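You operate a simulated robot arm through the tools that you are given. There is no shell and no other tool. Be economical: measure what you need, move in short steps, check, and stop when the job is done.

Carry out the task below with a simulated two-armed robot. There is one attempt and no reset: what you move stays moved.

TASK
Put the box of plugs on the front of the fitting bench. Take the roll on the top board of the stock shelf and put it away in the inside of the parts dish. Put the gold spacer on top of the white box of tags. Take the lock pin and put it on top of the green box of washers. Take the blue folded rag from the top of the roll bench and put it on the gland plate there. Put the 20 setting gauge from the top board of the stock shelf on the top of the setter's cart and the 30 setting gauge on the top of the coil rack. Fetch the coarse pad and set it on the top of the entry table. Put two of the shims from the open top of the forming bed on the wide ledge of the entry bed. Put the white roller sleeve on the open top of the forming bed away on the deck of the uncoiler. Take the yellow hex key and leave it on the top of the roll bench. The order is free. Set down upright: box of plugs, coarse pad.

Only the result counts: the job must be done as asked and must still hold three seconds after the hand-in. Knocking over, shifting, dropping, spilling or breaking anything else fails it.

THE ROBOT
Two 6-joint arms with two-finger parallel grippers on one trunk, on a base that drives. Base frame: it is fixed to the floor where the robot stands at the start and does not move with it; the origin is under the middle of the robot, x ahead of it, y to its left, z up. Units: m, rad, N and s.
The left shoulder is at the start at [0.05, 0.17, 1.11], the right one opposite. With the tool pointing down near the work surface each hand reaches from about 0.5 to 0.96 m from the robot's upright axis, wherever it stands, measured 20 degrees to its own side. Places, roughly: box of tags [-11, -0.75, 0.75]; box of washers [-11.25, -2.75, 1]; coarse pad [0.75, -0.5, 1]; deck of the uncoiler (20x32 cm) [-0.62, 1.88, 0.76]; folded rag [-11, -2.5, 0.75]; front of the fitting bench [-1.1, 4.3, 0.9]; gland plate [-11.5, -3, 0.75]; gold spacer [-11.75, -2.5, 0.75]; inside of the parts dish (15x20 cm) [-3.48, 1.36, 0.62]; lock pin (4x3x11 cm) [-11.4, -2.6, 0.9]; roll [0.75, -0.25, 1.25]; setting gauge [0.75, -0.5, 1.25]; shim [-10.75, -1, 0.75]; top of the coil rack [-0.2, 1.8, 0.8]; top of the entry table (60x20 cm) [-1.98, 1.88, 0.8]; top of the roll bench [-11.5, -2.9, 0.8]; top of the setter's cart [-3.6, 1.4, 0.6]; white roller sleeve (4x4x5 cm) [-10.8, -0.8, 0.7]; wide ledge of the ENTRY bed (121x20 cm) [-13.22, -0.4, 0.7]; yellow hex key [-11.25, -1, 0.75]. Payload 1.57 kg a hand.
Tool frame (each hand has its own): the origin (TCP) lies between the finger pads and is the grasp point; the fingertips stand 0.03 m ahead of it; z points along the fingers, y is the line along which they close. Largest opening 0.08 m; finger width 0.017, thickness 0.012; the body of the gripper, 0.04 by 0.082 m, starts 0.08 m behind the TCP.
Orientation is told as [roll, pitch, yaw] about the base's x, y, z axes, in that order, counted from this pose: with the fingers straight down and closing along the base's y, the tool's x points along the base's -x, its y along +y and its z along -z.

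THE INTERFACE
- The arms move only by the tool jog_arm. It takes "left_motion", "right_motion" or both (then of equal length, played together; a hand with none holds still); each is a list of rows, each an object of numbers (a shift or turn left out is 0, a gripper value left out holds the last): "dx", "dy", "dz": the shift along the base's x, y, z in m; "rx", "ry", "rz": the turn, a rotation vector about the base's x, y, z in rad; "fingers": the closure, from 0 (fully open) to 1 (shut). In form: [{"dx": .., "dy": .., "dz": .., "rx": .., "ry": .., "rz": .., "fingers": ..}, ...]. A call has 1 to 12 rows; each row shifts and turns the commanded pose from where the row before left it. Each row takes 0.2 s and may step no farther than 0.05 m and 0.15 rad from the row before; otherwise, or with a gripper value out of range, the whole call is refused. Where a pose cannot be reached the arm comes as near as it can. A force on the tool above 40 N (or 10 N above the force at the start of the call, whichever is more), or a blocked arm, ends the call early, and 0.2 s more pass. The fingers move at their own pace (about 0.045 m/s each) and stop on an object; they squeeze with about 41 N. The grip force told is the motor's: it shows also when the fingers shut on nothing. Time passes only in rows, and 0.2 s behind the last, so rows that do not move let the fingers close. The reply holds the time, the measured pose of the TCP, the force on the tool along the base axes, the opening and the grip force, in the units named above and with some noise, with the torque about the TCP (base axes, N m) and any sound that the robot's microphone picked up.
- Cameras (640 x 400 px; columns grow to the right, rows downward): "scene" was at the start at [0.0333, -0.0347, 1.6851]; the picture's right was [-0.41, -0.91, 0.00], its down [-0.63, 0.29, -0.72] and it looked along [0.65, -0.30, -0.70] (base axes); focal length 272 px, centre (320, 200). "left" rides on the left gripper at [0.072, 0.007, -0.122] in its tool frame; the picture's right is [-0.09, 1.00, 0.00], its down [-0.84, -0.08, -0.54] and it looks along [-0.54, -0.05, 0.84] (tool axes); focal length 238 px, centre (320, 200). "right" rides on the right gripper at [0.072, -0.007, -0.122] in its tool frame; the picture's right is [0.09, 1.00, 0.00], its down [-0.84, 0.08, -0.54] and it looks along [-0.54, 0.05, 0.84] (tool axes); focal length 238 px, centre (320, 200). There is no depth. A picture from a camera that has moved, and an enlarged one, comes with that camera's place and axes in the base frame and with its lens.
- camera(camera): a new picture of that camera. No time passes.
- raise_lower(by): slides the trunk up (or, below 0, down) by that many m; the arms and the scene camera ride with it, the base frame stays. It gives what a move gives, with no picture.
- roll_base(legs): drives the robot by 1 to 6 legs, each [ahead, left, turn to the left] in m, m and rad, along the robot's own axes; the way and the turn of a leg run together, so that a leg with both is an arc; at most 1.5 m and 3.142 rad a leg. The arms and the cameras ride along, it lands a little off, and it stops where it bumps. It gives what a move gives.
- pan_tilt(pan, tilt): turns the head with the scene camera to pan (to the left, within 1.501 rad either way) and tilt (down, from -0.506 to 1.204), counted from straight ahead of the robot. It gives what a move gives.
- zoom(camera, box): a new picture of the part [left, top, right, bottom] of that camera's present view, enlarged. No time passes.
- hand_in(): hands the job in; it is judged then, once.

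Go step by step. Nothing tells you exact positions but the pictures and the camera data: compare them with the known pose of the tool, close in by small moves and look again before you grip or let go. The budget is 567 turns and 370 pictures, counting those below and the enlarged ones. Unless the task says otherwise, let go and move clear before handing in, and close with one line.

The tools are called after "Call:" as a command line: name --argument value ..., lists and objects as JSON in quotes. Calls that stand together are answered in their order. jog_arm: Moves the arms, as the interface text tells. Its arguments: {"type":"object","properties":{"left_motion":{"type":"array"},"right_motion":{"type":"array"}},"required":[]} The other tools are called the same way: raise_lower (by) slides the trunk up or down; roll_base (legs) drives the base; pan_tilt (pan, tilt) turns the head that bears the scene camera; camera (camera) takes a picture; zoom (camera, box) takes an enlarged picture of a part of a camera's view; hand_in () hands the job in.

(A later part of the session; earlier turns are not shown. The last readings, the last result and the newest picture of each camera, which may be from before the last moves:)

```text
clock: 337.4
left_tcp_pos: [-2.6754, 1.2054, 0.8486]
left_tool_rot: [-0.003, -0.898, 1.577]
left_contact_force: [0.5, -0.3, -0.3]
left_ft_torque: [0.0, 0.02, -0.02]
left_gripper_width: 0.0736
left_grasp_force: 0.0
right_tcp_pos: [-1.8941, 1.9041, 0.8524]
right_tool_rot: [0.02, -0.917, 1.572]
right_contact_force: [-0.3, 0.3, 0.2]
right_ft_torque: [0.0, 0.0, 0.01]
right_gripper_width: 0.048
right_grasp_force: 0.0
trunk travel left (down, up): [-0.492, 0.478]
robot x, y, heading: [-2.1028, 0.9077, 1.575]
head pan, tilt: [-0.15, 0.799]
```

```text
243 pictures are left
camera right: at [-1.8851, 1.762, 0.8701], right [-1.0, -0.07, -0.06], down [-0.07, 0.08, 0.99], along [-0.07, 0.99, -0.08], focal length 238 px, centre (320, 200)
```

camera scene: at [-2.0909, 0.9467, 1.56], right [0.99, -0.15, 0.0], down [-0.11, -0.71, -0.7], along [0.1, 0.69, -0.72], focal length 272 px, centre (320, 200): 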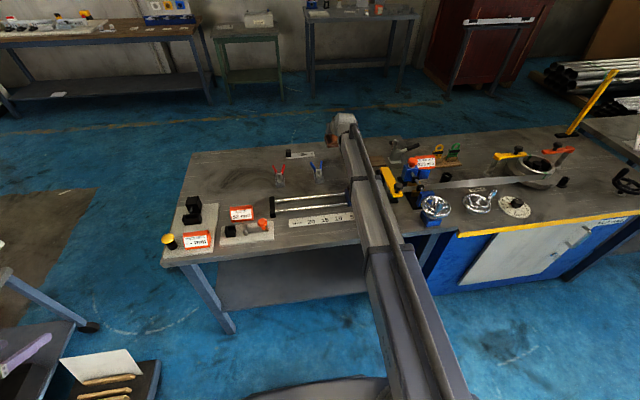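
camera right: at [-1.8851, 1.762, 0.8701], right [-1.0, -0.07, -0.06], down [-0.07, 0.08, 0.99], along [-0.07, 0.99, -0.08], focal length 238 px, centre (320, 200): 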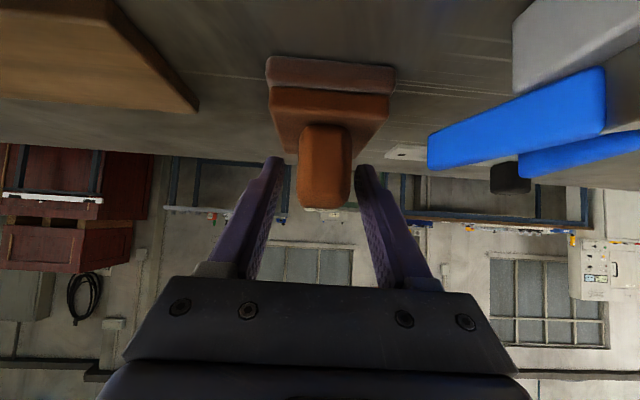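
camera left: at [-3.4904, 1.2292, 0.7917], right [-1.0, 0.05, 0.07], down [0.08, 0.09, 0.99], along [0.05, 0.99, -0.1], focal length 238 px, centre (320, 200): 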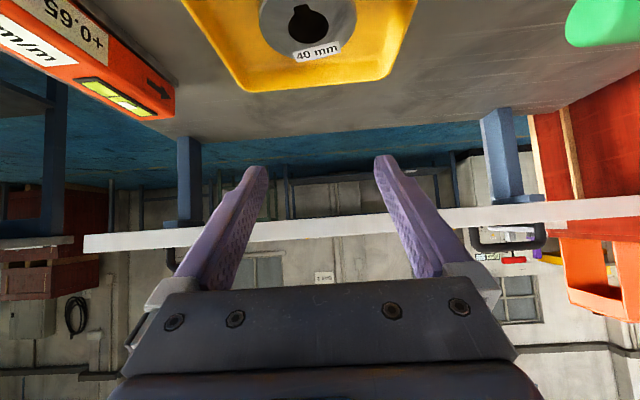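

Pad released and upright. I raise clear and check.

Call:
raise_lower --by 0.35

Call:
jog_arm --right_motion '[{"dy": -0.045}, {"dy": -0.045}, {"dy": -0.045}, {"dy": -0.045}, {"dy": -0.045}, {"dy": -0.045}, {"dx": 0.04}, {"dx": 0.04}]'

Call:
camera --camera "scene"

```text
clock: 340.8
left_tcp_pos: [-2.6755, 1.2044, 1.1988]
left_tool_rot: [-0.005, -0.898, 1.577]
left_contact_force: [-0.1, 1.1, 0.0]
left_ft_torque: [0.03, 0.03, 0.0]
left_gripper_width: 0.0737
left_grasp_force: 0.0
right_tcp_pos: [-1.8948, 1.9031, 1.2028]
right_tool_rot: [0.018, -0.918, 1.574]
right_contact_force: [-0.4, -0.2, 0.3]
right_ft_torque: [-0.05, 0.03, 0.01]
right_gripper_width: 0.048
right_grasp_force: 0.0
trunk travel left (down, up): [-0.842, 0.128]
robot x, y, heading: [-2.1013, 0.9073, 1.569]
head pan, tilt: [-0.15, 0.799]
```

```text
clock: 342.6
left_tcp_pos: [-2.6744, 1.2045, 1.2006]
left_tool_rot: [-0.005, -0.897, 1.579]
left_contact_force: [-0.5, -0.4, -0.3]
left_ft_torque: [0.01, -0.03, 0.03]
left_gripper_width: 0.0738
left_grasp_force: 0.1
right_tcp_pos: [-1.815, 1.6349, 1.203]
right_tool_rot: [0.018, -0.915, 1.573]
right_contact_force: [0.1, 0.6, 0.2]
right_ft_torque: [-0.01, 0.01, 0.02]
right_gripper_width: 0.0477
right_grasp_force: 0.0
trunk travel left (down, up): [-0.842, 0.128]
robot x, y, heading: [-2.1003, 0.9053, 1.568]
head pan, tilt: [-0.15, 0.799]
```

```text
242 pictures are left
camera scene: at [-2.0905, 0.9461, 1.7993], right [0.99, -0.15, 0.0], down [-0.11, -0.71, -0.7], along [0.1, 0.69, -0.72], focal length 272 px, centre (320, 200)
```

scene: 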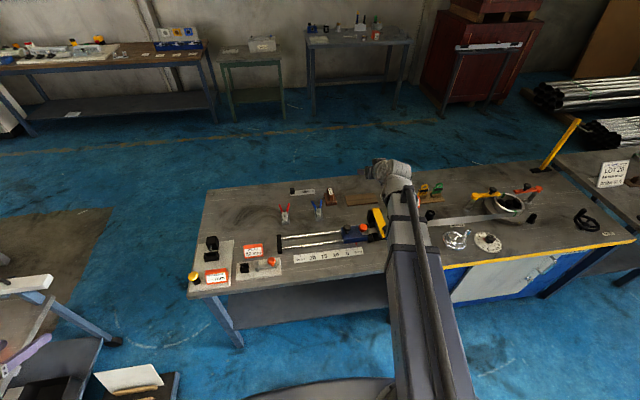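

Call:
jog_arm --left_motion '[{"dx": 0.045}, {"dx": 0.045}, {"dx": 0.045}, {"dx": 0.045}, {"dx": 0.045, "fingers": 0.3}]'

Call:
roll_base --legs '[[-0.55, 0, 0], [0, 0, 1.571]]'

Call:
pan_tilt --pan 0.3 --tilt 0.2

Call:
camera --camera "scene"

```text
clock: 343.8
left_tcp_pos: [-2.6673, 1.229, 1.1985]
left_tool_rot: [-0.006, -0.896, 1.58]
left_contact_force: [-0.5, -0.1, -0.3]
left_ft_torque: [0.02, -0.03, 0.0]
left_gripper_width: 0.0559
left_grasp_force: 0.0
left hand out of reach, approached as far as the arm can: row 1, 2, 3, 4, 5
right_tcp_pos: [-1.8149, 1.636, 1.2024]
right_tool_rot: [0.02, -0.916, 1.572]
right_contact_force: [1.1, -0.3, 0.6]
right_ft_torque: [-0.04, 0.0, 0.02]
right_gripper_width: 0.048
right_grasp_force: 0.1
trunk travel left (down, up): [-0.842, 0.128]
robot x, y, heading: [-2.1003, 0.9082, 1.578]
head pan, tilt: [-0.15, 0.799]
```

```text
clock: 350.8
left_tcp_pos: [-2.4399, -0.2108, 1.1988]
left_tool_rot: [-0.006, -0.894, 3.12]
left_contact_force: [0.0, -0.3, 1.0]
left_ft_torque: [0.02, 0.01, -0.01]
left_gripper_width: 0.056
left_grasp_force: 0.1
right_tcp_pos: [-2.8216, 0.6523, 1.202]
right_tool_rot: [0.02, -0.916, 3.115]
right_contact_force: [-0.5, 0.0, -0.3]
right_ft_torque: [0.02, 0.0, -0.04]
right_gripper_width: 0.0481
right_grasp_force: 0.1
trunk travel left (down, up): [-0.842, 0.128]
robot x, y, heading: [-2.1041, 0.3429, 3.109]
head pan, tilt: [-0.15, 0.799]
```

```text
clock: 351.8
left_tcp_pos: [-2.4386, -0.2112, 1.1977]
left_tool_rot: [-0.005, -0.895, 3.119]
left_contact_force: [0.2, 0.2, 0.3]
left_ft_torque: [-0.02, 0.04, 0.0]
left_gripper_width: 0.0564
left_grasp_force: 0.0
right_tcp_pos: [-2.8195, 0.6538, 1.2027]
right_tool_rot: [0.02, -0.917, 3.114]
right_contact_force: [-0.4, 0.7, -1.5]
right_ft_torque: [-0.02, -0.02, -0.02]
right_gripper_width: 0.0482
right_grasp_force: 0.1
trunk travel left (down, up): [-0.842, 0.128]
robot x, y, heading: [-2.1034, 0.3427, 3.112]
head pan, tilt: [0.3, 0.201]
```

```text
241 pictures are left
camera scene: at [-2.1532, 0.3178, 1.8528], right [-0.27, 0.96, 0.0], down [0.19, 0.05, -0.98], along [-0.94, -0.26, -0.2], focal length 272 px, centre (320, 200)
```

scene: 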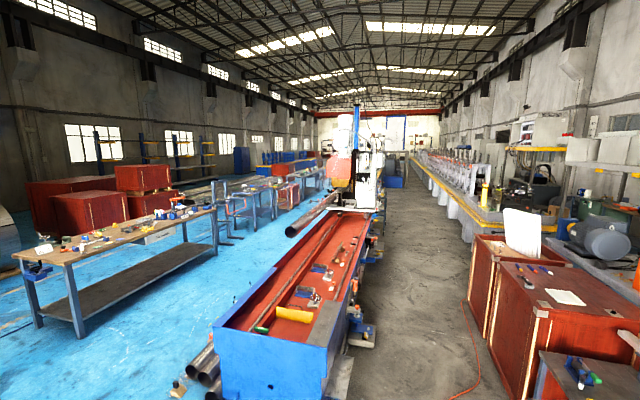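

Call:
zoom --camera "scene" --box '[180, 130, 420, 260]'

```text
2.67 times, centred on (300, 195) of scene
camera zoom: at [-2.1532, 0.3178, 1.8528], right [-0.27, 0.96, 0.0], down [0.19, 0.05, -0.98], along [-0.94, -0.26, -0.2], focal length 725 px, centre (373, 213)
```

zoom: 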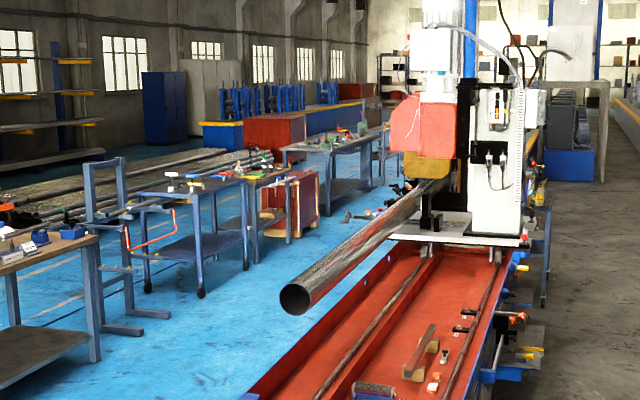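

Call:
pan_tilt --pan 1.3 --tilt 0.45

Call:
camera --camera "scene"

```text
clock: 353.1
left_tcp_pos: [-2.4384, -0.2113, 1.199]
left_tool_rot: [-0.005, -0.895, 3.119]
left_contact_force: [0.4, 0.7, -0.3]
left_ft_torque: [-0.06, 0.03, 0.0]
left_gripper_width: 0.056
left_grasp_force: 0.1
right_tcp_pos: [-2.82, 0.6521, 1.202]
right_tool_rot: [0.02, -0.915, 3.114]
right_contact_force: [-0.3, 0.1, 0.6]
right_ft_torque: [-0.01, 0.02, 0.0]
right_gripper_width: 0.048
right_grasp_force: 0.1
trunk travel left (down, up): [-0.842, 0.128]
robot x, y, heading: [-2.0984, 0.3464, 3.115]
head pan, tilt: [1.3, 0.45]
```

```text
239 pictures are left
camera scene: at [-2.0906, 0.255, 1.8297], right [-0.96, 0.3, 0.0], down [0.13, 0.42, -0.9], along [-0.27, -0.86, -0.44], focal length 272 px, centre (320, 200)
```

scene: 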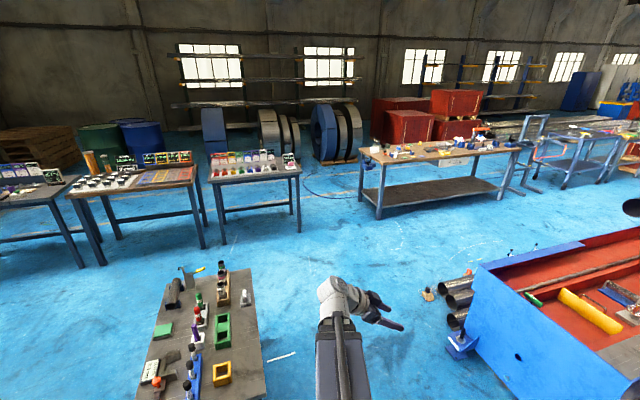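

Call:
roll_base --legs '[[0.6, 0, 0.03], [0, 1.5, 0], [0, 0.5, 0]]'

Call:
pan_tilt --pan 0 --tilt 0.25

Call:
camera --camera "scene"

```text
clock: 366.1
left_tcp_pos: [-3.0126, -2.2238, 1.1986]
left_tool_rot: [-0.007, -0.897, -3.13]
left_contact_force: [0.2, -0.2, 0.6]
left_ft_torque: [0.03, 0.04, -0.03]
left_gripper_width: 0.056
left_grasp_force: 0.0
right_tcp_pos: [-3.4223, -1.3732, 1.2015]
right_tool_rot: [0.018, -0.916, -3.134]
right_contact_force: [0.1, 0.0, 0.9]
right_ft_torque: [-0.02, 0.01, -0.02]
right_gripper_width: 0.0483
right_grasp_force: 0.1
trunk travel left (down, up): [-0.842, 0.128]
robot x, y, heading: [-2.6894, -1.658, -3.134]
head pan, tilt: [1.3, 0.45]
```

```text
clock: 367.5
left_tcp_pos: [-3.0125, -2.2221, 1.1991]
left_tool_rot: [-0.005, -0.895, -3.131]
left_contact_force: [0.3, -0.1, 0.6]
left_ft_torque: [0.01, 0.01, -0.01]
left_gripper_width: 0.056
left_grasp_force: 0.0
right_tcp_pos: [-3.4238, -1.3716, 1.2033]
right_tool_rot: [0.02, -0.916, -3.136]
right_contact_force: [1.1, -0.6, -0.1]
right_ft_torque: [0.0, -0.02, 0.02]
right_gripper_width: 0.048
right_grasp_force: 0.1
trunk travel left (down, up): [-0.842, 0.128]
robot x, y, heading: [-2.6942, -1.6555, -3.135]
head pan, tilt: [0.0, 0.25]
```

```text
238 pictures are left
camera scene: at [-2.7497, -1.657, 1.8484], right [-0.01, 1.0, 0.0], down [0.25, 0.0, -0.97], along [-0.97, -0.01, -0.25], focal length 272 px, centre (320, 200)
```

scene: 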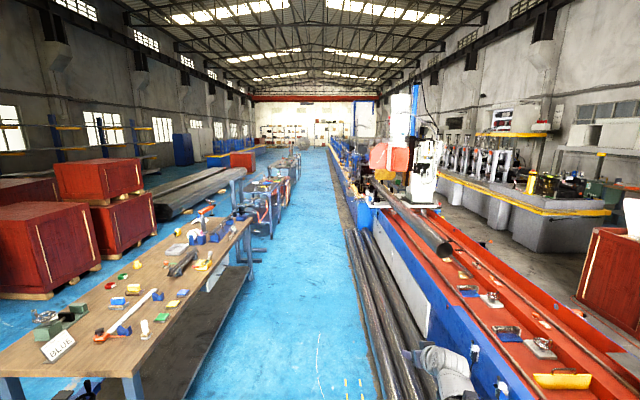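

Call:
roll_base --legs '[[1.5, 0.14, -0.006], [1.5, 0, 0], [1.5, 0, 0], [1.5, 0, 0]]'

Call:
camera --camera "scene"

```text
refused: leg 1 is longer than a leg can be; nothing moved
```

```text
237 pictures are left
camera scene: at [-2.7497, -1.657, 1.8484], right [-0.01, 1.0, 0.0], down [0.25, 0.0, -0.97], along [-0.97, -0.01, -0.25], focal length 272 px, centre (320, 200)
```

scene: 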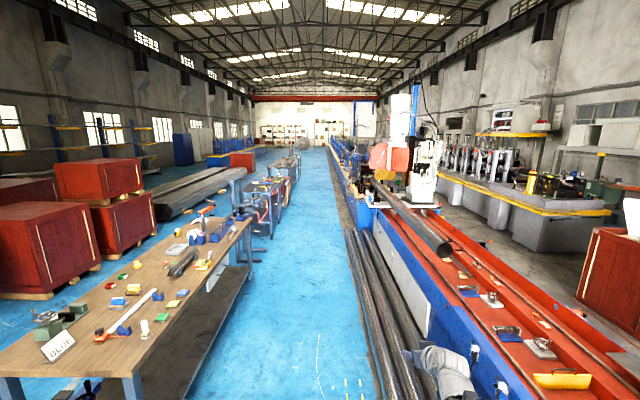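

Call:
roll_base --legs '[[1.4, 0.14, -0.006], [1.5, 0, 0], [1.5, 0, 0], [1.5, 0, 0]]'

Call:
camera --camera "scene"

```text
clock: 395.8
left_tcp_pos: [-8.9607, -2.2177, 1.199]
left_tool_rot: [-0.004, -0.895, 3.121]
left_contact_force: [0.1, 0.5, 0.1]
left_ft_torque: [0.0, -0.02, -0.04]
left_gripper_width: 0.0559
left_grasp_force: 0.0
right_tcp_pos: [-9.3425, -1.3544, 1.2032]
right_tool_rot: [0.019, -0.916, 3.114]
right_contact_force: [-0.1, 0.0, -0.3]
right_ft_torque: [-0.01, 0.01, 0.01]
right_gripper_width: 0.0484
right_grasp_force: 0.1
trunk travel left (down, up): [-0.842, 0.128]
robot x, y, heading: [-8.6257, -1.6633, 3.114]
head pan, tilt: [0.0, 0.25]
```

```text
236 pictures are left
camera scene: at [-8.6794, -1.6615, 1.8484], right [0.03, 1.0, 0.0], down [0.25, -0.01, -0.97], along [-0.97, 0.03, -0.25], focal length 272 px, centre (320, 200)
```

scene: 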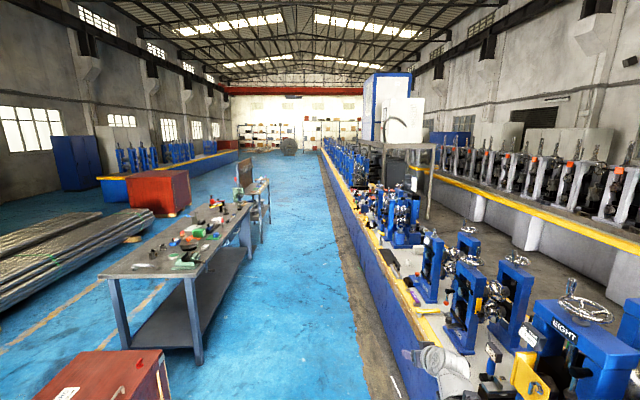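

Call:
zoom --camera "scene" --box '[90, 170, 290, 300]'

Call:
zoom --camera "scene" --box '[330, 150, 530, 330]'

```text
3.08 times, centred on (190, 235) of scene
camera zoom: at [-8.6794, -1.6615, 1.8484], right [0.03, 1.0, 0.0], down [0.25, -0.01, -0.97], along [-0.97, 0.03, -0.25], focal length 837 px, centre (720, 92)
```

zoom: 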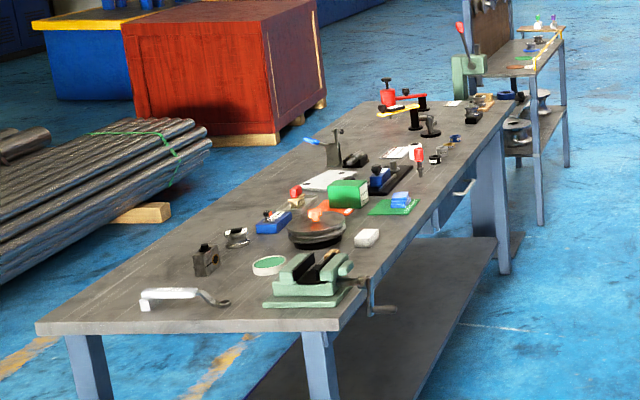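

```text
2.22 times, centred on (430, 240) of scene
camera zoom: at [-8.6794, -1.6615, 1.8484], right [0.03, 1.0, 0.0], down [0.25, -0.01, -0.97], along [-0.97, 0.03, -0.25], focal length 604 px, centre (76, 111)
```

zoom: 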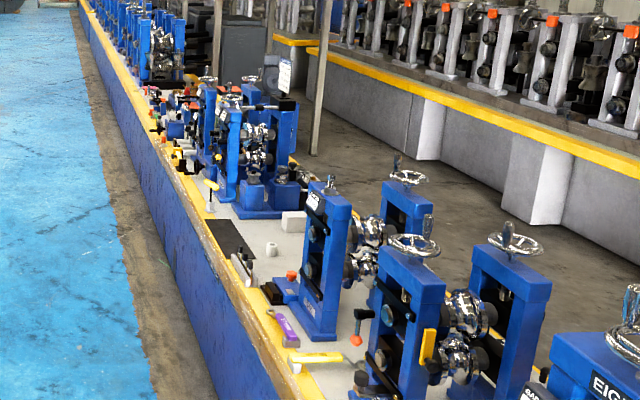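

Call:
roll_base --legs '[[1.5, 0, 0.028], [0.9, 0.05, 0]]'

Call:
pan_tilt --pan -1.0 --tilt 0.6

Call:
camera --camera "scene"

Call:
pan_tilt --pan 1.2 --tilt 0.6

Call:
camera --camera "scene"

```text
clock: 407.4
left_tcp_pos: [-11.3161, -2.2713, 1.199]
left_tool_rot: [-0.004, -0.896, -3.124]
left_contact_force: [-0.5, 0.1, -0.4]
left_ft_torque: [0.02, -0.01, -0.03]
left_gripper_width: 0.056
left_grasp_force: 0.1
right_tcp_pos: [-11.7328, -1.4224, 1.2027]
right_tool_rot: [0.02, -0.916, -3.129]
right_contact_force: [-0.7, -0.1, 0.4]
right_ft_torque: [0.0, 0.0, -0.01]
right_gripper_width: 0.0479
right_grasp_force: 0.0
trunk travel left (down, up): [-0.842, 0.128]
robot x, y, heading: [-11.004, -1.7011, -3.131]
head pan, tilt: [0.0, 0.25]
```

```text
clock: 408.7
left_tcp_pos: [-11.3146, -2.2723, 1.1994]
left_tool_rot: [-0.005, -0.896, -3.124]
left_contact_force: [0.4, 0.4, 0.4]
left_ft_torque: [-0.03, -0.01, 0.0]
left_gripper_width: 0.0559
left_grasp_force: 0.0
right_tcp_pos: [-11.7323, -1.423, 1.2037]
right_tool_rot: [0.02, -0.916, -3.13]
right_contact_force: [0.2, -0.2, 0.4]
right_ft_torque: [0.0, -0.02, -0.01]
right_gripper_width: 0.0481
right_grasp_force: 0.0
trunk travel left (down, up): [-0.842, 0.128]
robot x, y, heading: [-11.0032, -1.7032, -3.136]
head pan, tilt: [-1.0, 0.6]
```

```text
233 pictures are left
camera scene: at [-11.0119, -1.6283, 1.8162], right [0.83, 0.55, 0.0], down [0.31, -0.47, -0.83], along [-0.46, 0.69, -0.56], focal length 272 px, centre (320, 200)
```

scene: 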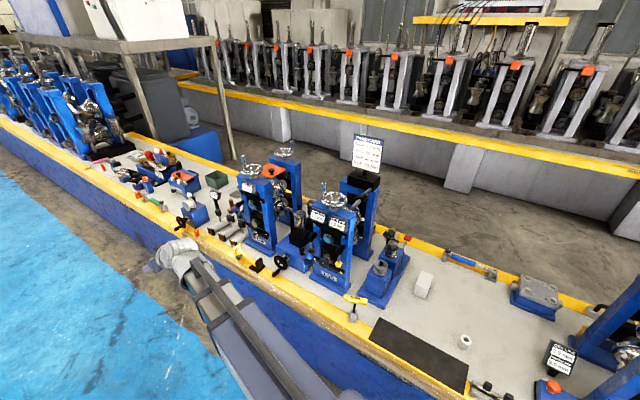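

```text
clock: 410.8
left_tcp_pos: [-11.3161, -2.2708, 1.1991]
left_tool_rot: [-0.006, -0.896, -3.125]
left_contact_force: [0.1, 0.3, 0.7]
left_ft_torque: [0.01, 0.0, 0.02]
left_gripper_width: 0.0559
left_grasp_force: 0.0
right_tcp_pos: [-11.7328, -1.4233, 1.2026]
right_tool_rot: [0.019, -0.916, -3.13]
right_contact_force: [0.4, 0.3, -0.1]
right_ft_torque: [0.01, -0.03, 0.03]
right_gripper_width: 0.048
right_grasp_force: 0.0
trunk travel left (down, up): [-0.842, 0.128]
robot x, y, heading: [-11.0022, -1.7025, -3.129]
head pan, tilt: [1.201, 0.6]
```

```text
232 pictures are left
camera scene: at [-10.9942, -1.7849, 1.8162], right [-0.94, 0.35, 0.0], down [0.2, 0.53, -0.83], along [-0.29, -0.77, -0.56], focal length 272 px, centre (320, 200)
```

scene: 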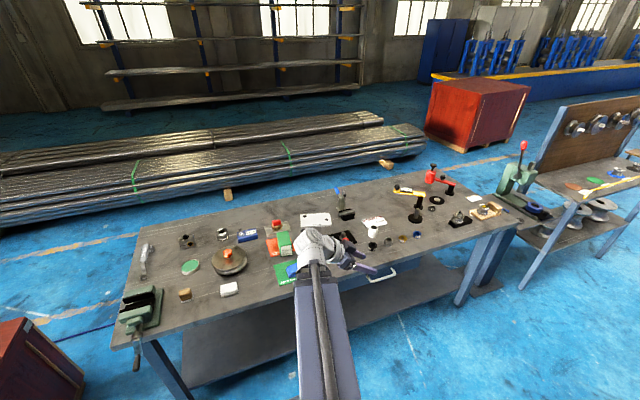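

Call:
roll_base --legs '[[0, 0, 1.56]]'

Call:
pan_tilt --pan -0.2 --tilt 0.7

Call:
camera --camera "scene"

```text
clock: 415.1
left_tcp_pos: [-10.4237, -2.0013, 1.1994]
left_tool_rot: [-0.006, -0.894, -1.528]
left_contact_force: [-0.1, -0.8, -0.8]
left_ft_torque: [-0.02, 0.02, 0.01]
left_gripper_width: 0.056
left_grasp_force: 0.1
right_tcp_pos: [-11.2605, -2.4379, 1.2024]
right_tool_rot: [0.019, -0.916, -1.532]
right_contact_force: [0.7, 0.5, -0.1]
right_ft_torque: [-0.05, -0.04, 0.05]
right_gripper_width: 0.0479
right_grasp_force: 0.1
trunk travel left (down, up): [-0.842, 0.128]
robot x, y, heading: [-11.0014, -1.7028, -1.531]
head pan, tilt: [1.201, 0.6]
```

```text
clock: 416.6
left_tcp_pos: [-10.4257, -1.9998, 1.1991]
left_tool_rot: [-0.007, -0.894, -1.528]
left_contact_force: [0.2, 0.0, 0.5]
left_ft_torque: [0.0, 0.01, 0.0]
left_gripper_width: 0.0559
left_grasp_force: 0.2
right_tcp_pos: [-11.2617, -2.4383, 1.2034]
right_tool_rot: [0.019, -0.916, -1.533]
right_contact_force: [0.3, 0.7, 0.2]
right_ft_torque: [0.0, -0.02, 0.0]
right_gripper_width: 0.0481
right_grasp_force: 0.1
trunk travel left (down, up): [-0.842, 0.128]
robot x, y, heading: [-11.0006, -1.706, -1.534]
head pan, tilt: [-0.201, 0.7]
```

```text
231 pictures are left
camera scene: at [-11.0184, -1.7464, 1.8075], right [-0.99, 0.16, 0.0], down [0.1, 0.64, -0.77], along [-0.12, -0.75, -0.64], focal length 272 px, centre (320, 200)
```

scene: 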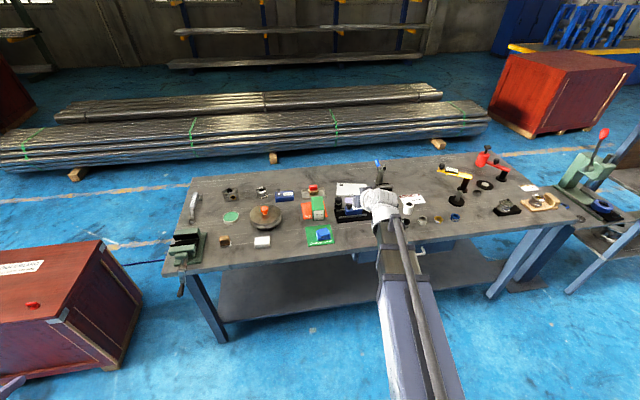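

Right arm hides the middle of the bench; I pull it aside and zoom.

Call:
jog_arm --right_motion '[{"dx": -0.045}, {"dx": -0.045}, {"dx": -0.045}, {"dx": -0.045}, {"dx": -0.045}, {"dx": -0.045}, {"dy": 0.045}, {"dy": 0.045}, {"dy": 0.045}, {"dy": 0.045}]'

Call:
zoom --camera "scene" --box '[160, 150, 360, 275]'

Call:
zoom --camera "scene" --box '[330, 140, 590, 260]'

```text
clock: 418.8
left_tcp_pos: [-10.425, -1.9997, 1.1995]
left_tool_rot: [-0.004, -0.898, -1.527]
left_contact_force: [0.4, 1.4, 0.1]
left_ft_torque: [0.02, 0.02, 0.0]
left_gripper_width: 0.0558
left_grasp_force: 0.1
right_tcp_pos: [-11.5319, -2.2579, 1.2029]
right_tool_rot: [0.018, -0.915, -1.532]
right_contact_force: [0.0, 0.1, 0.8]
right_ft_torque: [0.03, 0.0, 0.0]
right_gripper_width: 0.0479
right_grasp_force: 0.0
trunk travel left (down, up): [-0.842, 0.128]
robot x, y, heading: [-11.001, -1.6997, -1.535]
head pan, tilt: [-0.201, 0.7]
```

```text
3.20 times, centred on (260, 212) of scene
camera zoom: at [-11.0186, -1.7456, 1.8076], right [-0.99, 0.16, 0.0], down [0.1, 0.64, -0.77], along [-0.12, -0.76, -0.64], focal length 870 px, centre (512, 160)
```

zoom: 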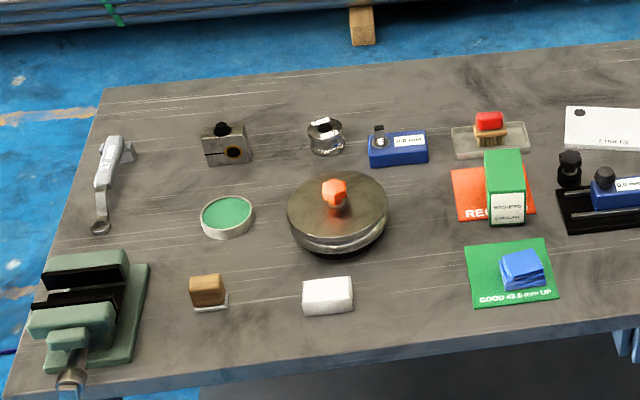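

```text
2.46 times, centred on (460, 200) of scene
camera zoom: at [-11.0186, -1.7456, 1.8076], right [-0.99, 0.16, 0.0], down [0.1, 0.64, -0.77], along [-0.12, -0.76, -0.64], focal length 669 px, centre (-25, 200)
```

zoom: 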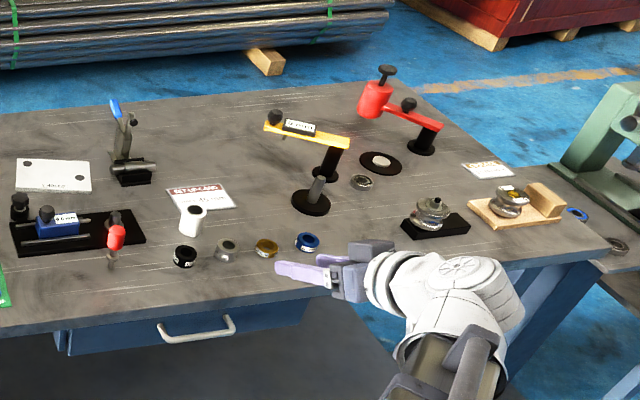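

Call:
zoom --camera "scene" --box '[330, 185, 410, 245]'

Call:
zoom --camera "scene" --box '[295, 180, 375, 250]'

```text
6.67 times, centred on (370, 215) of scene
camera zoom: at [-11.0186, -1.7456, 1.8076], right [-0.99, 0.16, 0.0], down [0.1, 0.64, -0.77], along [-0.12, -0.76, -0.64], focal length 1813 px, centre (-13, 100)
```

zoom: 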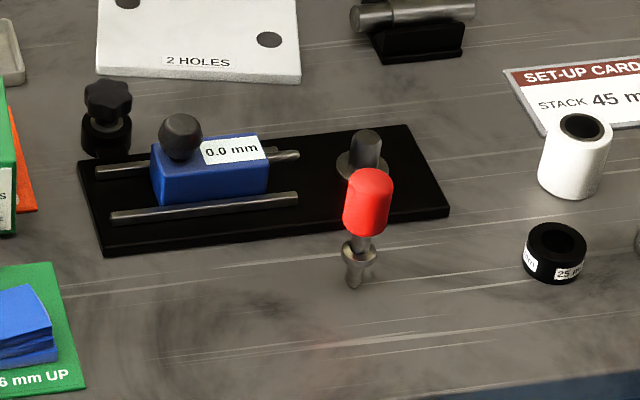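

```text
5.71 times, centred on (335, 215) of scene
camera zoom: at [-11.0186, -1.7456, 1.8076], right [-0.99, 0.16, 0.0], down [0.1, 0.64, -0.77], along [-0.12, -0.76, -0.64], focal length 1554 px, centre (234, 114)
```

zoom: 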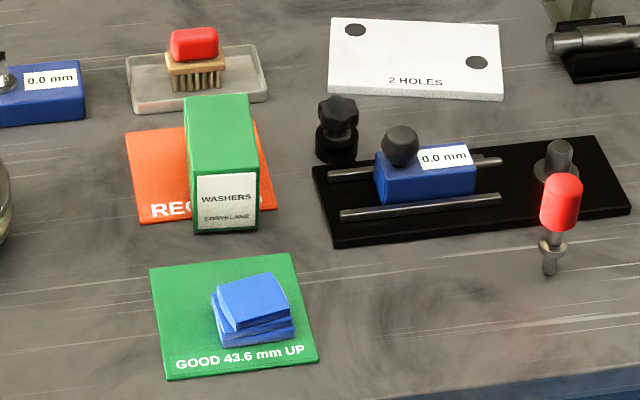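

Call:
roll_base --legs '[[0.3, -0.26, -0.036]]'

Call:
camera --camera "right"

Call:
camera --camera "scene"

```text
clock: 421.2
left_tcp_pos: [-10.6882, -2.3223, 1.1984]
left_tool_rot: [-0.006, -0.895, -1.559]
left_contact_force: [0.4, -0.3, 0.1]
left_ft_torque: [0.03, 0.02, -0.02]
left_gripper_width: 0.0559
left_grasp_force: 0.0
right_tcp_pos: [-11.8033, -2.544, 1.2012]
right_tool_rot: [0.02, -0.914, -1.566]
right_contact_force: [-0.3, -0.4, -0.5]
right_ft_torque: [0.0, 0.0, -0.03]
right_gripper_width: 0.0481
right_grasp_force: 0.0
trunk travel left (down, up): [-0.842, 0.128]
robot x, y, heading: [-11.2508, -2.0028, -1.568]
head pan, tilt: [-0.201, 0.7]
```

```text
226 pictures are left
camera right: at [-11.8127, -2.4041, 1.2196], right [1.0, 0.08, -0.06], down [0.07, -0.08, 0.99], along [0.07, -0.99, -0.08], focal length 238 px, centre (320, 200)
```

right: 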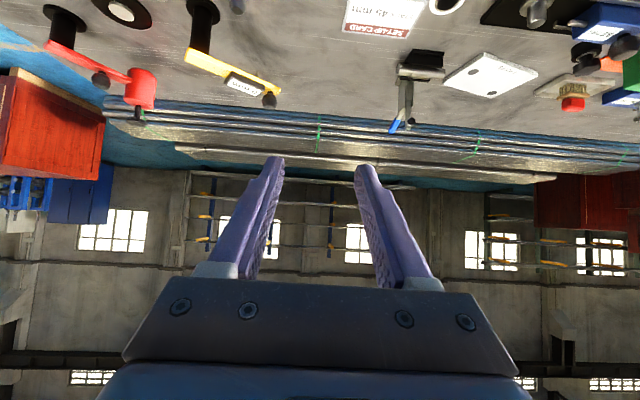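

```text
225 pictures are left
camera scene: at [-11.2736, -2.0483, 1.8075], right [-0.98, 0.19, 0.0], down [0.12, 0.63, -0.76], along [-0.15, -0.75, -0.64], focal length 272 px, centre (320, 200)
```

scene: 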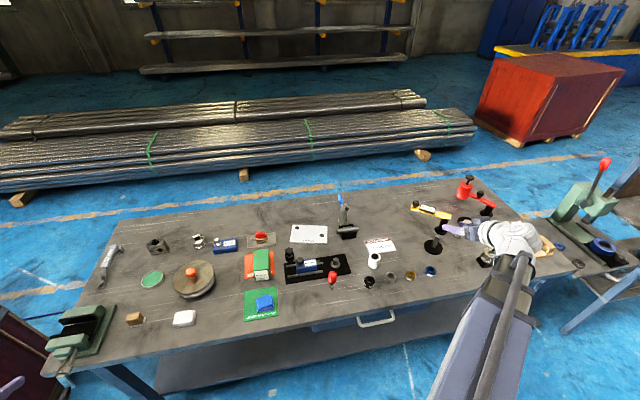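

Call:
zoom --camera "scene" --box '[240, 210, 440, 330]'

```text
3.20 times, centred on (340, 270) of scene
camera zoom: at [-11.2736, -2.0483, 1.8075], right [-0.98, 0.19, 0.0], down [0.12, 0.63, -0.76], along [-0.15, -0.75, -0.64], focal length 870 px, centre (256, -24)
```

zoom: 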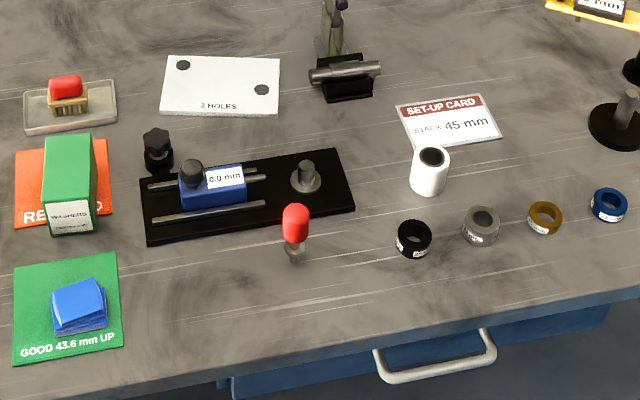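

Call:
jog_arm --right_motion '[{"dx": 0.045}, {"dx": 0.045}, {"dx": 0.045}, {"dx": 0.045}, {"dx": 0.045}, {"dx": 0.045}, {"dx": 0.045}, {"dx": 0.035}]'

Call:
raise_lower --by -0.2

Call:
camera --camera "right"

```text
clock: 423.0
left_tcp_pos: [-10.6861, -2.3218, 1.1983]
left_tool_rot: [-0.006, -0.897, -1.557]
left_contact_force: [-0.6, -0.2, 0.3]
left_ft_torque: [-0.02, 0.03, 0.02]
left_gripper_width: 0.0559
left_grasp_force: 0.1
right_tcp_pos: [-11.4927, -2.6295, 1.2027]
right_tool_rot: [0.019, -0.913, -1.564]
right_contact_force: [0.4, -0.4, 0.9]
right_ft_torque: [-0.01, 0.0, -0.01]
right_gripper_width: 0.0483
right_grasp_force: 0.2
right hand out of reach, approached as far as the arm can: row 3, 4, 5, 6, 7, 8
trunk travel left (down, up): [-0.842, 0.128]
robot x, y, heading: [-11.255, -1.9971, -1.563]
head pan, tilt: [-0.201, 0.7]
```

```text
clock: 425.2
left_tcp_pos: [-10.6856, -2.3204, 0.999]
left_tool_rot: [-0.005, -0.896, -1.557]
left_contact_force: [-0.1, 0.7, -0.1]
left_ft_torque: [-0.01, -0.02, 0.0]
left_gripper_width: 0.0559
left_grasp_force: 0.1
right_tcp_pos: [-11.4941, -2.6295, 1.0028]
right_tool_rot: [0.018, -0.911, -1.567]
right_contact_force: [1.3, -0.7, -1.0]
right_ft_torque: [-0.02, 0.01, 0.02]
right_gripper_width: 0.0482
right_grasp_force: 0.1
trunk travel left (down, up): [-0.642, 0.328]
robot x, y, heading: [-11.2568, -2.002, -1.565]
head pan, tilt: [-0.201, 0.7]
```

```text
223 pictures are left
camera right: at [-11.5028, -2.4898, 1.0201], right [1.0, 0.08, -0.06], down [0.07, -0.08, 0.99], along [0.07, -0.99, -0.09], focal length 238 px, centre (320, 200)
```

right: 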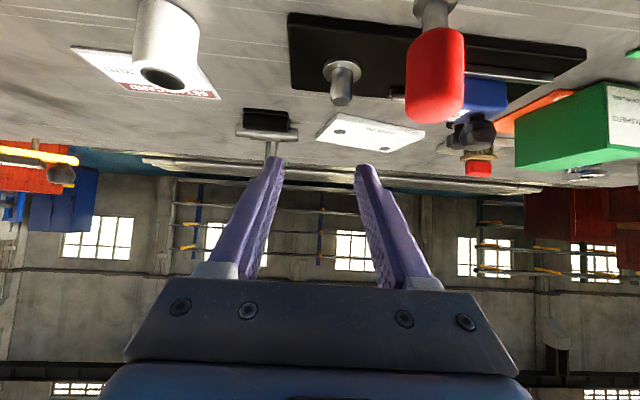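

Call:
jog_arm --right_motion '[{"dy": 0.04}, {"dy": 0.04}]'

Call:
camera --camera "right"

```text
clock: 425.8
left_tcp_pos: [-10.6876, -2.3199, 1.0001]
left_tool_rot: [-0.005, -0.896, -1.558]
left_contact_force: [-0.6, -0.3, -0.2]
left_ft_torque: [0.05, -0.02, 0.02]
left_gripper_width: 0.0561
left_grasp_force: 0.1
right_tcp_pos: [-11.5035, -2.6275, 1.0009]
right_tool_rot: [0.02, -0.911, -1.565]
right_contact_force: [0.1, 0.0, 0.3]
right_ft_torque: [0.01, -0.05, 0.04]
right_gripper_width: 0.048
right_grasp_force: 0.1
right hand out of reach, approached as far as the arm can: row 1, 2
trunk travel left (down, up): [-0.642, 0.328]
robot x, y, heading: [-11.2545, -2.0052, -1.561]
head pan, tilt: [-0.201, 0.7]
```

```text
222 pictures are left
camera right: at [-11.5117, -2.4878, 1.02], right [1.0, 0.08, -0.06], down [0.07, -0.08, 0.99], along [0.07, -0.99, -0.09], focal length 238 px, centre (320, 200)
```

right: 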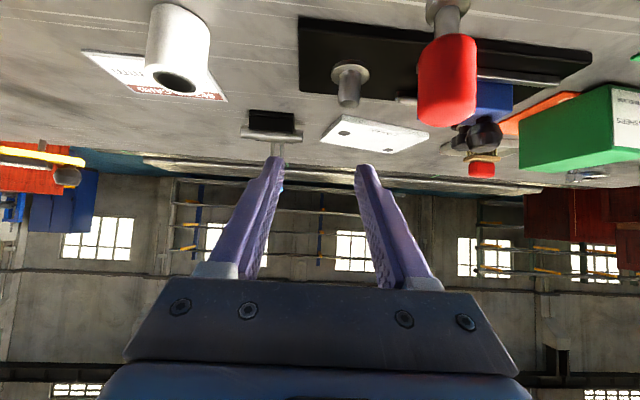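

Call:
roll_base --legs '[[-0.13, 0, 0]]'

Call:
camera --camera "right"

```text
clock: 427.1
left_tcp_pos: [-10.6875, -2.1901, 0.9994]
left_tool_rot: [-0.004, -0.896, -1.559]
left_contact_force: [0.0, -0.2, -0.1]
left_ft_torque: [-0.01, 0.02, 0.01]
left_gripper_width: 0.0561
left_grasp_force: 0.1
right_tcp_pos: [-11.504, -2.4969, 1.0024]
right_tool_rot: [0.018, -0.913, -1.564]
right_contact_force: [0.6, 1.3, 0.6]
right_ft_torque: [0.0, -0.02, 0.01]
right_gripper_width: 0.0479
right_grasp_force: 0.0
trunk travel left (down, up): [-0.642, 0.328]
robot x, y, heading: [-11.253, -1.8739, -1.566]
head pan, tilt: [-0.201, 0.7]
```

```text
221 pictures are left
camera right: at [-11.5122, -2.358, 1.0206], right [1.0, 0.08, -0.06], down [0.07, -0.08, 0.99], along [0.07, -0.99, -0.09], focal length 238 px, centre (320, 200)
```

right: 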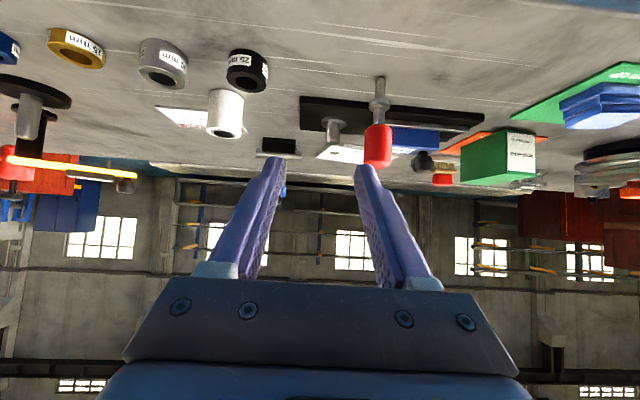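

The bench top is at z≈0.85 and the pin stands from 0.85 to 0.955 at about (-11.43, -2.62). I move over it.

Call:
jog_arm --right_motion '[{"dx": 0.037, "fingers": 0.3}, {"dx": 0.037}, {"dy": -0.04}, {"dy": -0.04}, {"dy": -0.025}]'

Call:
camera --camera "right"

```text
clock: 428.3
left_tcp_pos: [-10.6876, -2.1919, 0.9995]
left_tool_rot: [-0.005, -0.896, -1.557]
left_contact_force: [0.8, 0.8, 0.1]
left_ft_torque: [-0.01, 0.02, 0.01]
left_gripper_width: 0.0559
left_grasp_force: 0.1
right_tcp_pos: [-11.4303, -2.6092, 1.0023]
right_tool_rot: [0.02, -0.913, -1.563]
right_contact_force: [-0.8, -0.4, 0.2]
right_ft_torque: [0.01, 0.01, -0.02]
right_gripper_width: 0.056
right_grasp_force: 0.0
right hand out of reach, approached as far as the arm can: row 1
trunk travel left (down, up): [-0.642, 0.328]
robot x, y, heading: [-11.259, -1.8767, -1.566]
head pan, tilt: [-0.201, 0.7]
```

```text
220 pictures are left
camera right: at [-11.4388, -2.4693, 1.0199], right [1.0, 0.08, -0.06], down [0.07, -0.08, 0.99], along [0.07, -0.99, -0.09], focal length 238 px, centre (320, 200)
```

right: 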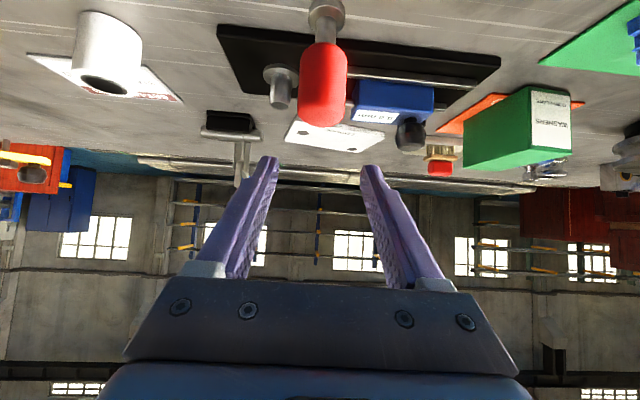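

Call:
jog_arm --right_motion '[{"dy": -0.009, "dx": 0.001}]'

Call:
raise_lower --by -0.067

Call:
camera --camera "right"

```text
clock: 428.7
left_tcp_pos: [-10.6884, -2.1916, 0.998]
left_tool_rot: [-0.006, -0.895, -1.558]
left_contact_force: [0.0, 0.0, -0.4]
left_ft_torque: [0.02, -0.04, -0.03]
left_gripper_width: 0.0559
left_grasp_force: 0.0
right_tcp_pos: [-11.4282, -2.6171, 1.0017]
right_tool_rot: [0.019, -0.911, -1.565]
right_contact_force: [0.4, 0.2, -1.2]
right_ft_torque: [-0.01, 0.01, 0.02]
right_gripper_width: 0.0562
right_grasp_force: 0.1
trunk travel left (down, up): [-0.642, 0.328]
robot x, y, heading: [-11.2547, -1.8758, -1.568]
head pan, tilt: [-0.201, 0.7]
```

```text
clock: 429.8
left_tcp_pos: [-10.688, -2.1914, 0.9327]
left_tool_rot: [-0.005, -0.895, -1.558]
left_contact_force: [-0.5, 0.5, 0.1]
left_ft_torque: [-0.02, 0.03, 0.01]
left_gripper_width: 0.0558
left_grasp_force: 0.2
right_tcp_pos: [-11.4289, -2.6167, 0.9333]
right_tool_rot: [0.019, -0.911, -1.564]
right_contact_force: [0.0, -0.4, 0.8]
right_ft_torque: [0.01, -0.01, 0.0]
right_gripper_width: 0.0558
right_grasp_force: 0.1
trunk travel left (down, up): [-0.575, 0.395]
robot x, y, heading: [-11.2551, -1.8785, -1.563]
head pan, tilt: [-0.201, 0.7]
```

```text
219 pictures are left
camera right: at [-11.4383, -2.4778, 0.9531], right [1.0, 0.08, -0.06], down [0.07, -0.08, 0.99], along [0.07, -0.99, -0.09], focal length 238 px, centre (320, 200)
```

right: 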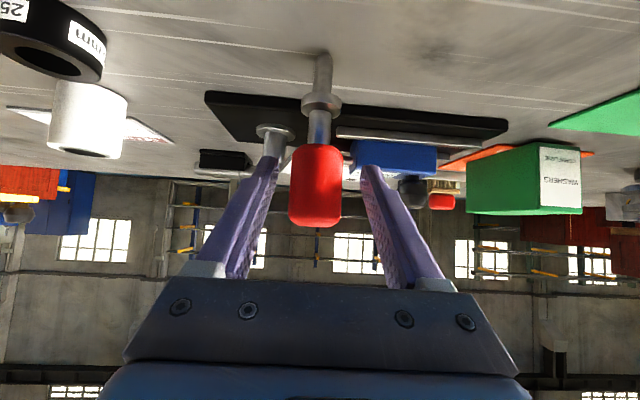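

Call:
jog_arm --right_motion '[{"fingers": 1}, {}, {}, {}]'

Call:
raise_lower --by 0.12

Call:
camera --camera "right"

Call:
zoom --camera "scene" --box '[200, 190, 440, 340]'

```text
clock: 430.8
left_tcp_pos: [-10.689, -2.1914, 0.9314]
left_tool_rot: [-0.004, -0.896, -1.558]
left_contact_force: [0.6, 0.5, -0.1]
left_ft_torque: [-0.02, 0.01, 0.01]
left_gripper_width: 0.0562
left_grasp_force: 0.1
right_tcp_pos: [-11.4293, -2.6176, 0.9335]
right_tool_rot: [0.018, -0.911, -1.565]
right_contact_force: [0.7, 0.9, 1.0]
right_ft_torque: [0.01, 0.11, 0.02]
right_gripper_width: 0.0295
right_grasp_force: 35.9
trunk travel left (down, up): [-0.575, 0.395]
robot x, y, heading: [-11.2582, -1.8758, -1.565]
head pan, tilt: [-0.201, 0.7]
```

```text
clock: 432.2
left_tcp_pos: [-10.6881, -2.1913, 1.052]
left_tool_rot: [-0.004, -0.896, -1.56]
left_contact_force: [-0.2, 0.6, -0.9]
left_ft_torque: [0.02, 0.03, -0.02]
left_gripper_width: 0.0561
left_grasp_force: 0.0
right_tcp_pos: [-11.4286, -2.618, 1.0542]
right_tool_rot: [0.02, -0.911, -1.563]
right_contact_force: [-0.8, -0.3, -1.5]
right_ft_torque: [-0.02, -0.01, 0.01]
right_gripper_width: 0.0292
right_grasp_force: 38.8
trunk travel left (down, up): [-0.695, 0.275]
robot x, y, heading: [-11.2513, -1.8727, -1.566]
head pan, tilt: [-0.201, 0.7]
```

```text
218 pictures are left
camera right: at [-11.4382, -2.478, 1.0729], right [1.0, 0.08, -0.06], down [0.07, -0.08, 0.99], along [0.07, -0.99, -0.09], focal length 238 px, centre (320, 200)
```

right: 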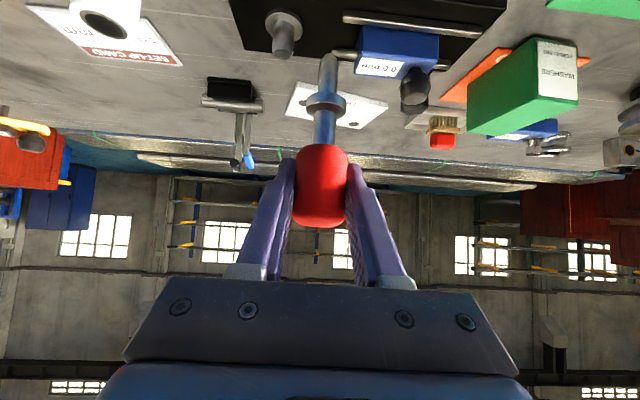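

```text
2.67 times, centred on (320, 265) of scene
camera zoom: at [-11.2735, -1.9186, 1.6605], right [-0.98, 0.19, 0.0], down [0.12, 0.63, -0.76], along [-0.15, -0.75, -0.64], focal length 725 px, centre (320, 27)
```

zoom: 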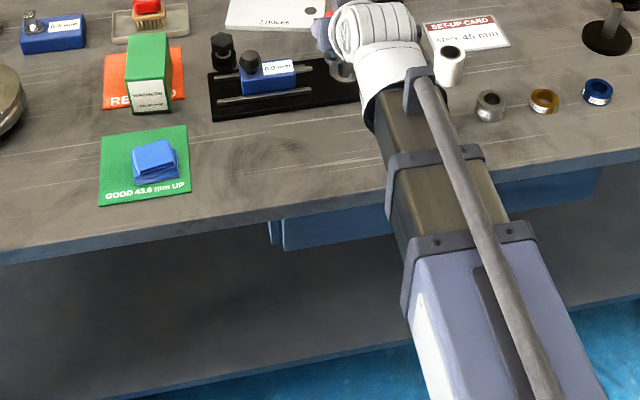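

Call:
jog_arm --right_motion '[{"dx": 0.04}, {"dx": 0.04}, {"dx": 0.04}, {"dx": 0.04}, {"dx": 0.04}, {"dx": 0.04, "dy": -0.02}]'

Call:
camera --camera "right"

```text
clock: 433.6
left_tcp_pos: [-10.6875, -2.1917, 1.0516]
left_tool_rot: [-0.004, -0.896, -1.558]
left_contact_force: [0.4, 1.0, 0.1]
left_ft_torque: [0.01, 0.04, -0.03]
left_gripper_width: 0.0561
left_grasp_force: 0.0
right_tcp_pos: [-11.1897, -2.6388, 1.0538]
right_tool_rot: [0.017, -0.912, -1.565]
right_contact_force: [0.5, -0.8, -1.1]
right_ft_torque: [-0.02, 0.02, 0.01]
right_gripper_width: 0.0295
right_grasp_force: 38.8
trunk travel left (down, up): [-0.695, 0.275]
robot x, y, heading: [-11.2573, -1.8761, -1.566]
head pan, tilt: [-0.201, 0.7]
```

```text
216 pictures are left
camera right: at [-11.1988, -2.4997, 1.0727], right [1.0, 0.08, -0.06], down [0.07, -0.08, 0.99], along [0.07, -0.99, -0.09], focal length 238 px, centre (320, 200)
```

right: 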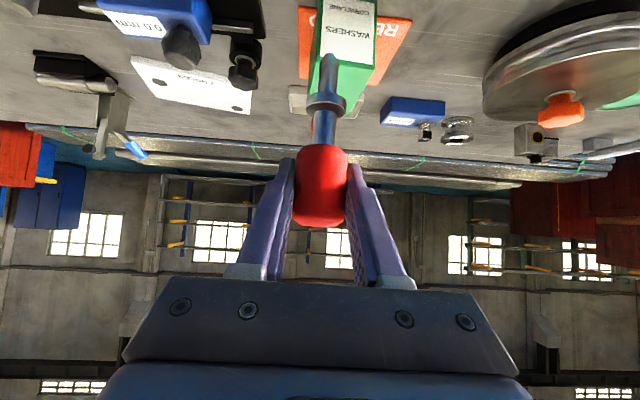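

Call:
jog_arm --right_motion '[{"dx": 0.011, "dy": -0.04}, {"dx": 0.011, "dy": -0.045}, {"dy": -0.044}]'

Call:
camera --camera "right"

Call:
zoom --camera "scene" --box '[230, 180, 350, 270]'

```text
clock: 434.4
left_tcp_pos: [-10.6877, -2.1932, 1.0513]
left_tool_rot: [-0.004, -0.895, -1.558]
left_contact_force: [-0.7, 0.6, -0.3]
left_ft_torque: [0.01, -0.01, 0.01]
left_gripper_width: 0.0562
left_grasp_force: 0.0
right_tcp_pos: [-11.1677, -2.7681, 1.0537]
right_tool_rot: [0.019, -0.91, -1.562]
right_contact_force: [1.7, -1.0, -1.0]
right_ft_torque: [0.05, 0.0, 0.03]
right_gripper_width: 0.0291
right_grasp_force: 38.8
trunk travel left (down, up): [-0.695, 0.275]
robot x, y, heading: [-11.252, -1.8711, -1.561]
head pan, tilt: [-0.201, 0.7]
```

```text
215 pictures are left
camera right: at [-11.1773, -2.6286, 1.0725], right [1.0, 0.08, -0.06], down [0.07, -0.08, 0.99], along [0.07, -0.99, -0.09], focal length 238 px, centre (320, 200)
```

right: 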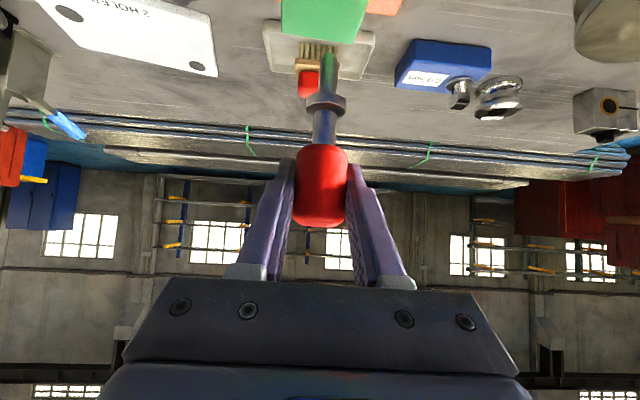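

```text
4.44 times, centred on (290, 225) of scene
camera zoom: at [-11.2734, -1.9194, 1.6605], right [-0.98, 0.19, 0.0], down [0.12, 0.63, -0.76], along [-0.15, -0.75, -0.64], focal length 1209 px, centre (453, 89)
```

zoom: 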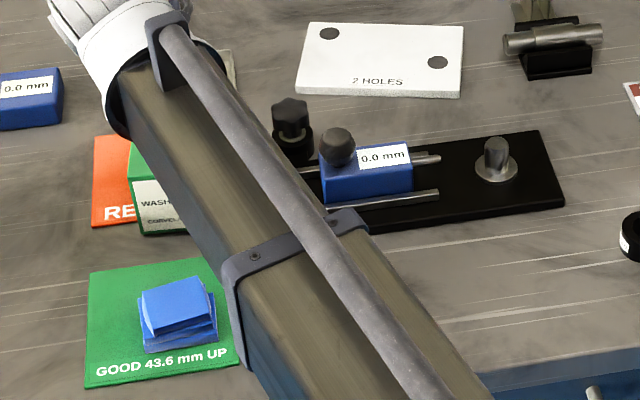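

Call:
raise_lower --by -0.042

Call:
camera --camera "right"

```text
clock: 435.3
left_tcp_pos: [-10.688, -2.192, 1.0103]
left_tool_rot: [-0.004, -0.896, -1.559]
left_contact_force: [-0.4, -0.3, 0.1]
left_ft_torque: [-0.02, 0.0, 0.05]
left_gripper_width: 0.0558
left_grasp_force: 0.0
right_tcp_pos: [-11.1692, -2.766, 1.0136]
right_tool_rot: [0.019, -0.912, -1.563]
right_contact_force: [-0.4, 1.0, 1.7]
right_ft_torque: [0.05, 0.05, 0.01]
right_gripper_width: 0.0291
right_grasp_force: 39.4
trunk travel left (down, up): [-0.653, 0.317]
robot x, y, heading: [-11.254, -1.8747, -1.567]
head pan, tilt: [-0.201, 0.7]
```

```text
213 pictures are left
camera right: at [-11.1777, -2.6271, 1.0311], right [1.0, 0.08, -0.06], down [0.07, -0.08, 0.99], along [0.07, -0.99, -0.09], focal length 238 px, centre (320, 200)
```

right: 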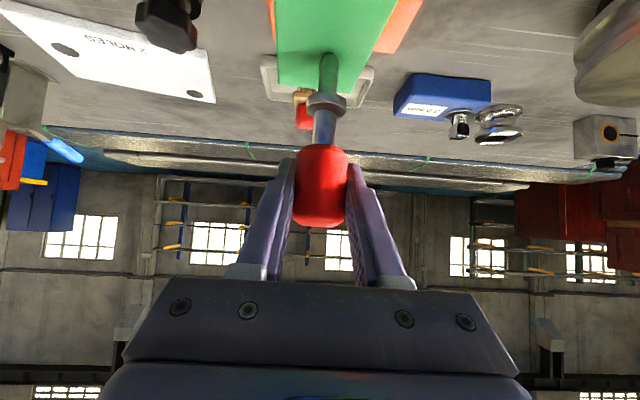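

Call:
raise_lower --by -0.002

```text
clock: 435.8
left_tcp_pos: [-10.6878, -2.191, 1.0085]
left_tool_rot: [-0.005, -0.897, -1.56]
left_contact_force: [1.1, -0.3, -0.6]
left_ft_torque: [-0.03, -0.02, 0.01]
left_gripper_width: 0.0561
left_grasp_force: 0.1
right_tcp_pos: [-11.167, -2.7664, 1.0127]
right_tool_rot: [0.02, -0.916, -1.565]
right_contact_force: [0.2, -1.2, 17.2]
right_ft_torque: [-0.15, -0.03, -0.02]
right_gripper_width: 0.029
right_grasp_force: 38.6
trunk travel left (down, up): [-0.651, 0.319]
robot x, y, heading: [-11.2549, -1.8745, -1.564]
head pan, tilt: [-0.201, 0.7]
```

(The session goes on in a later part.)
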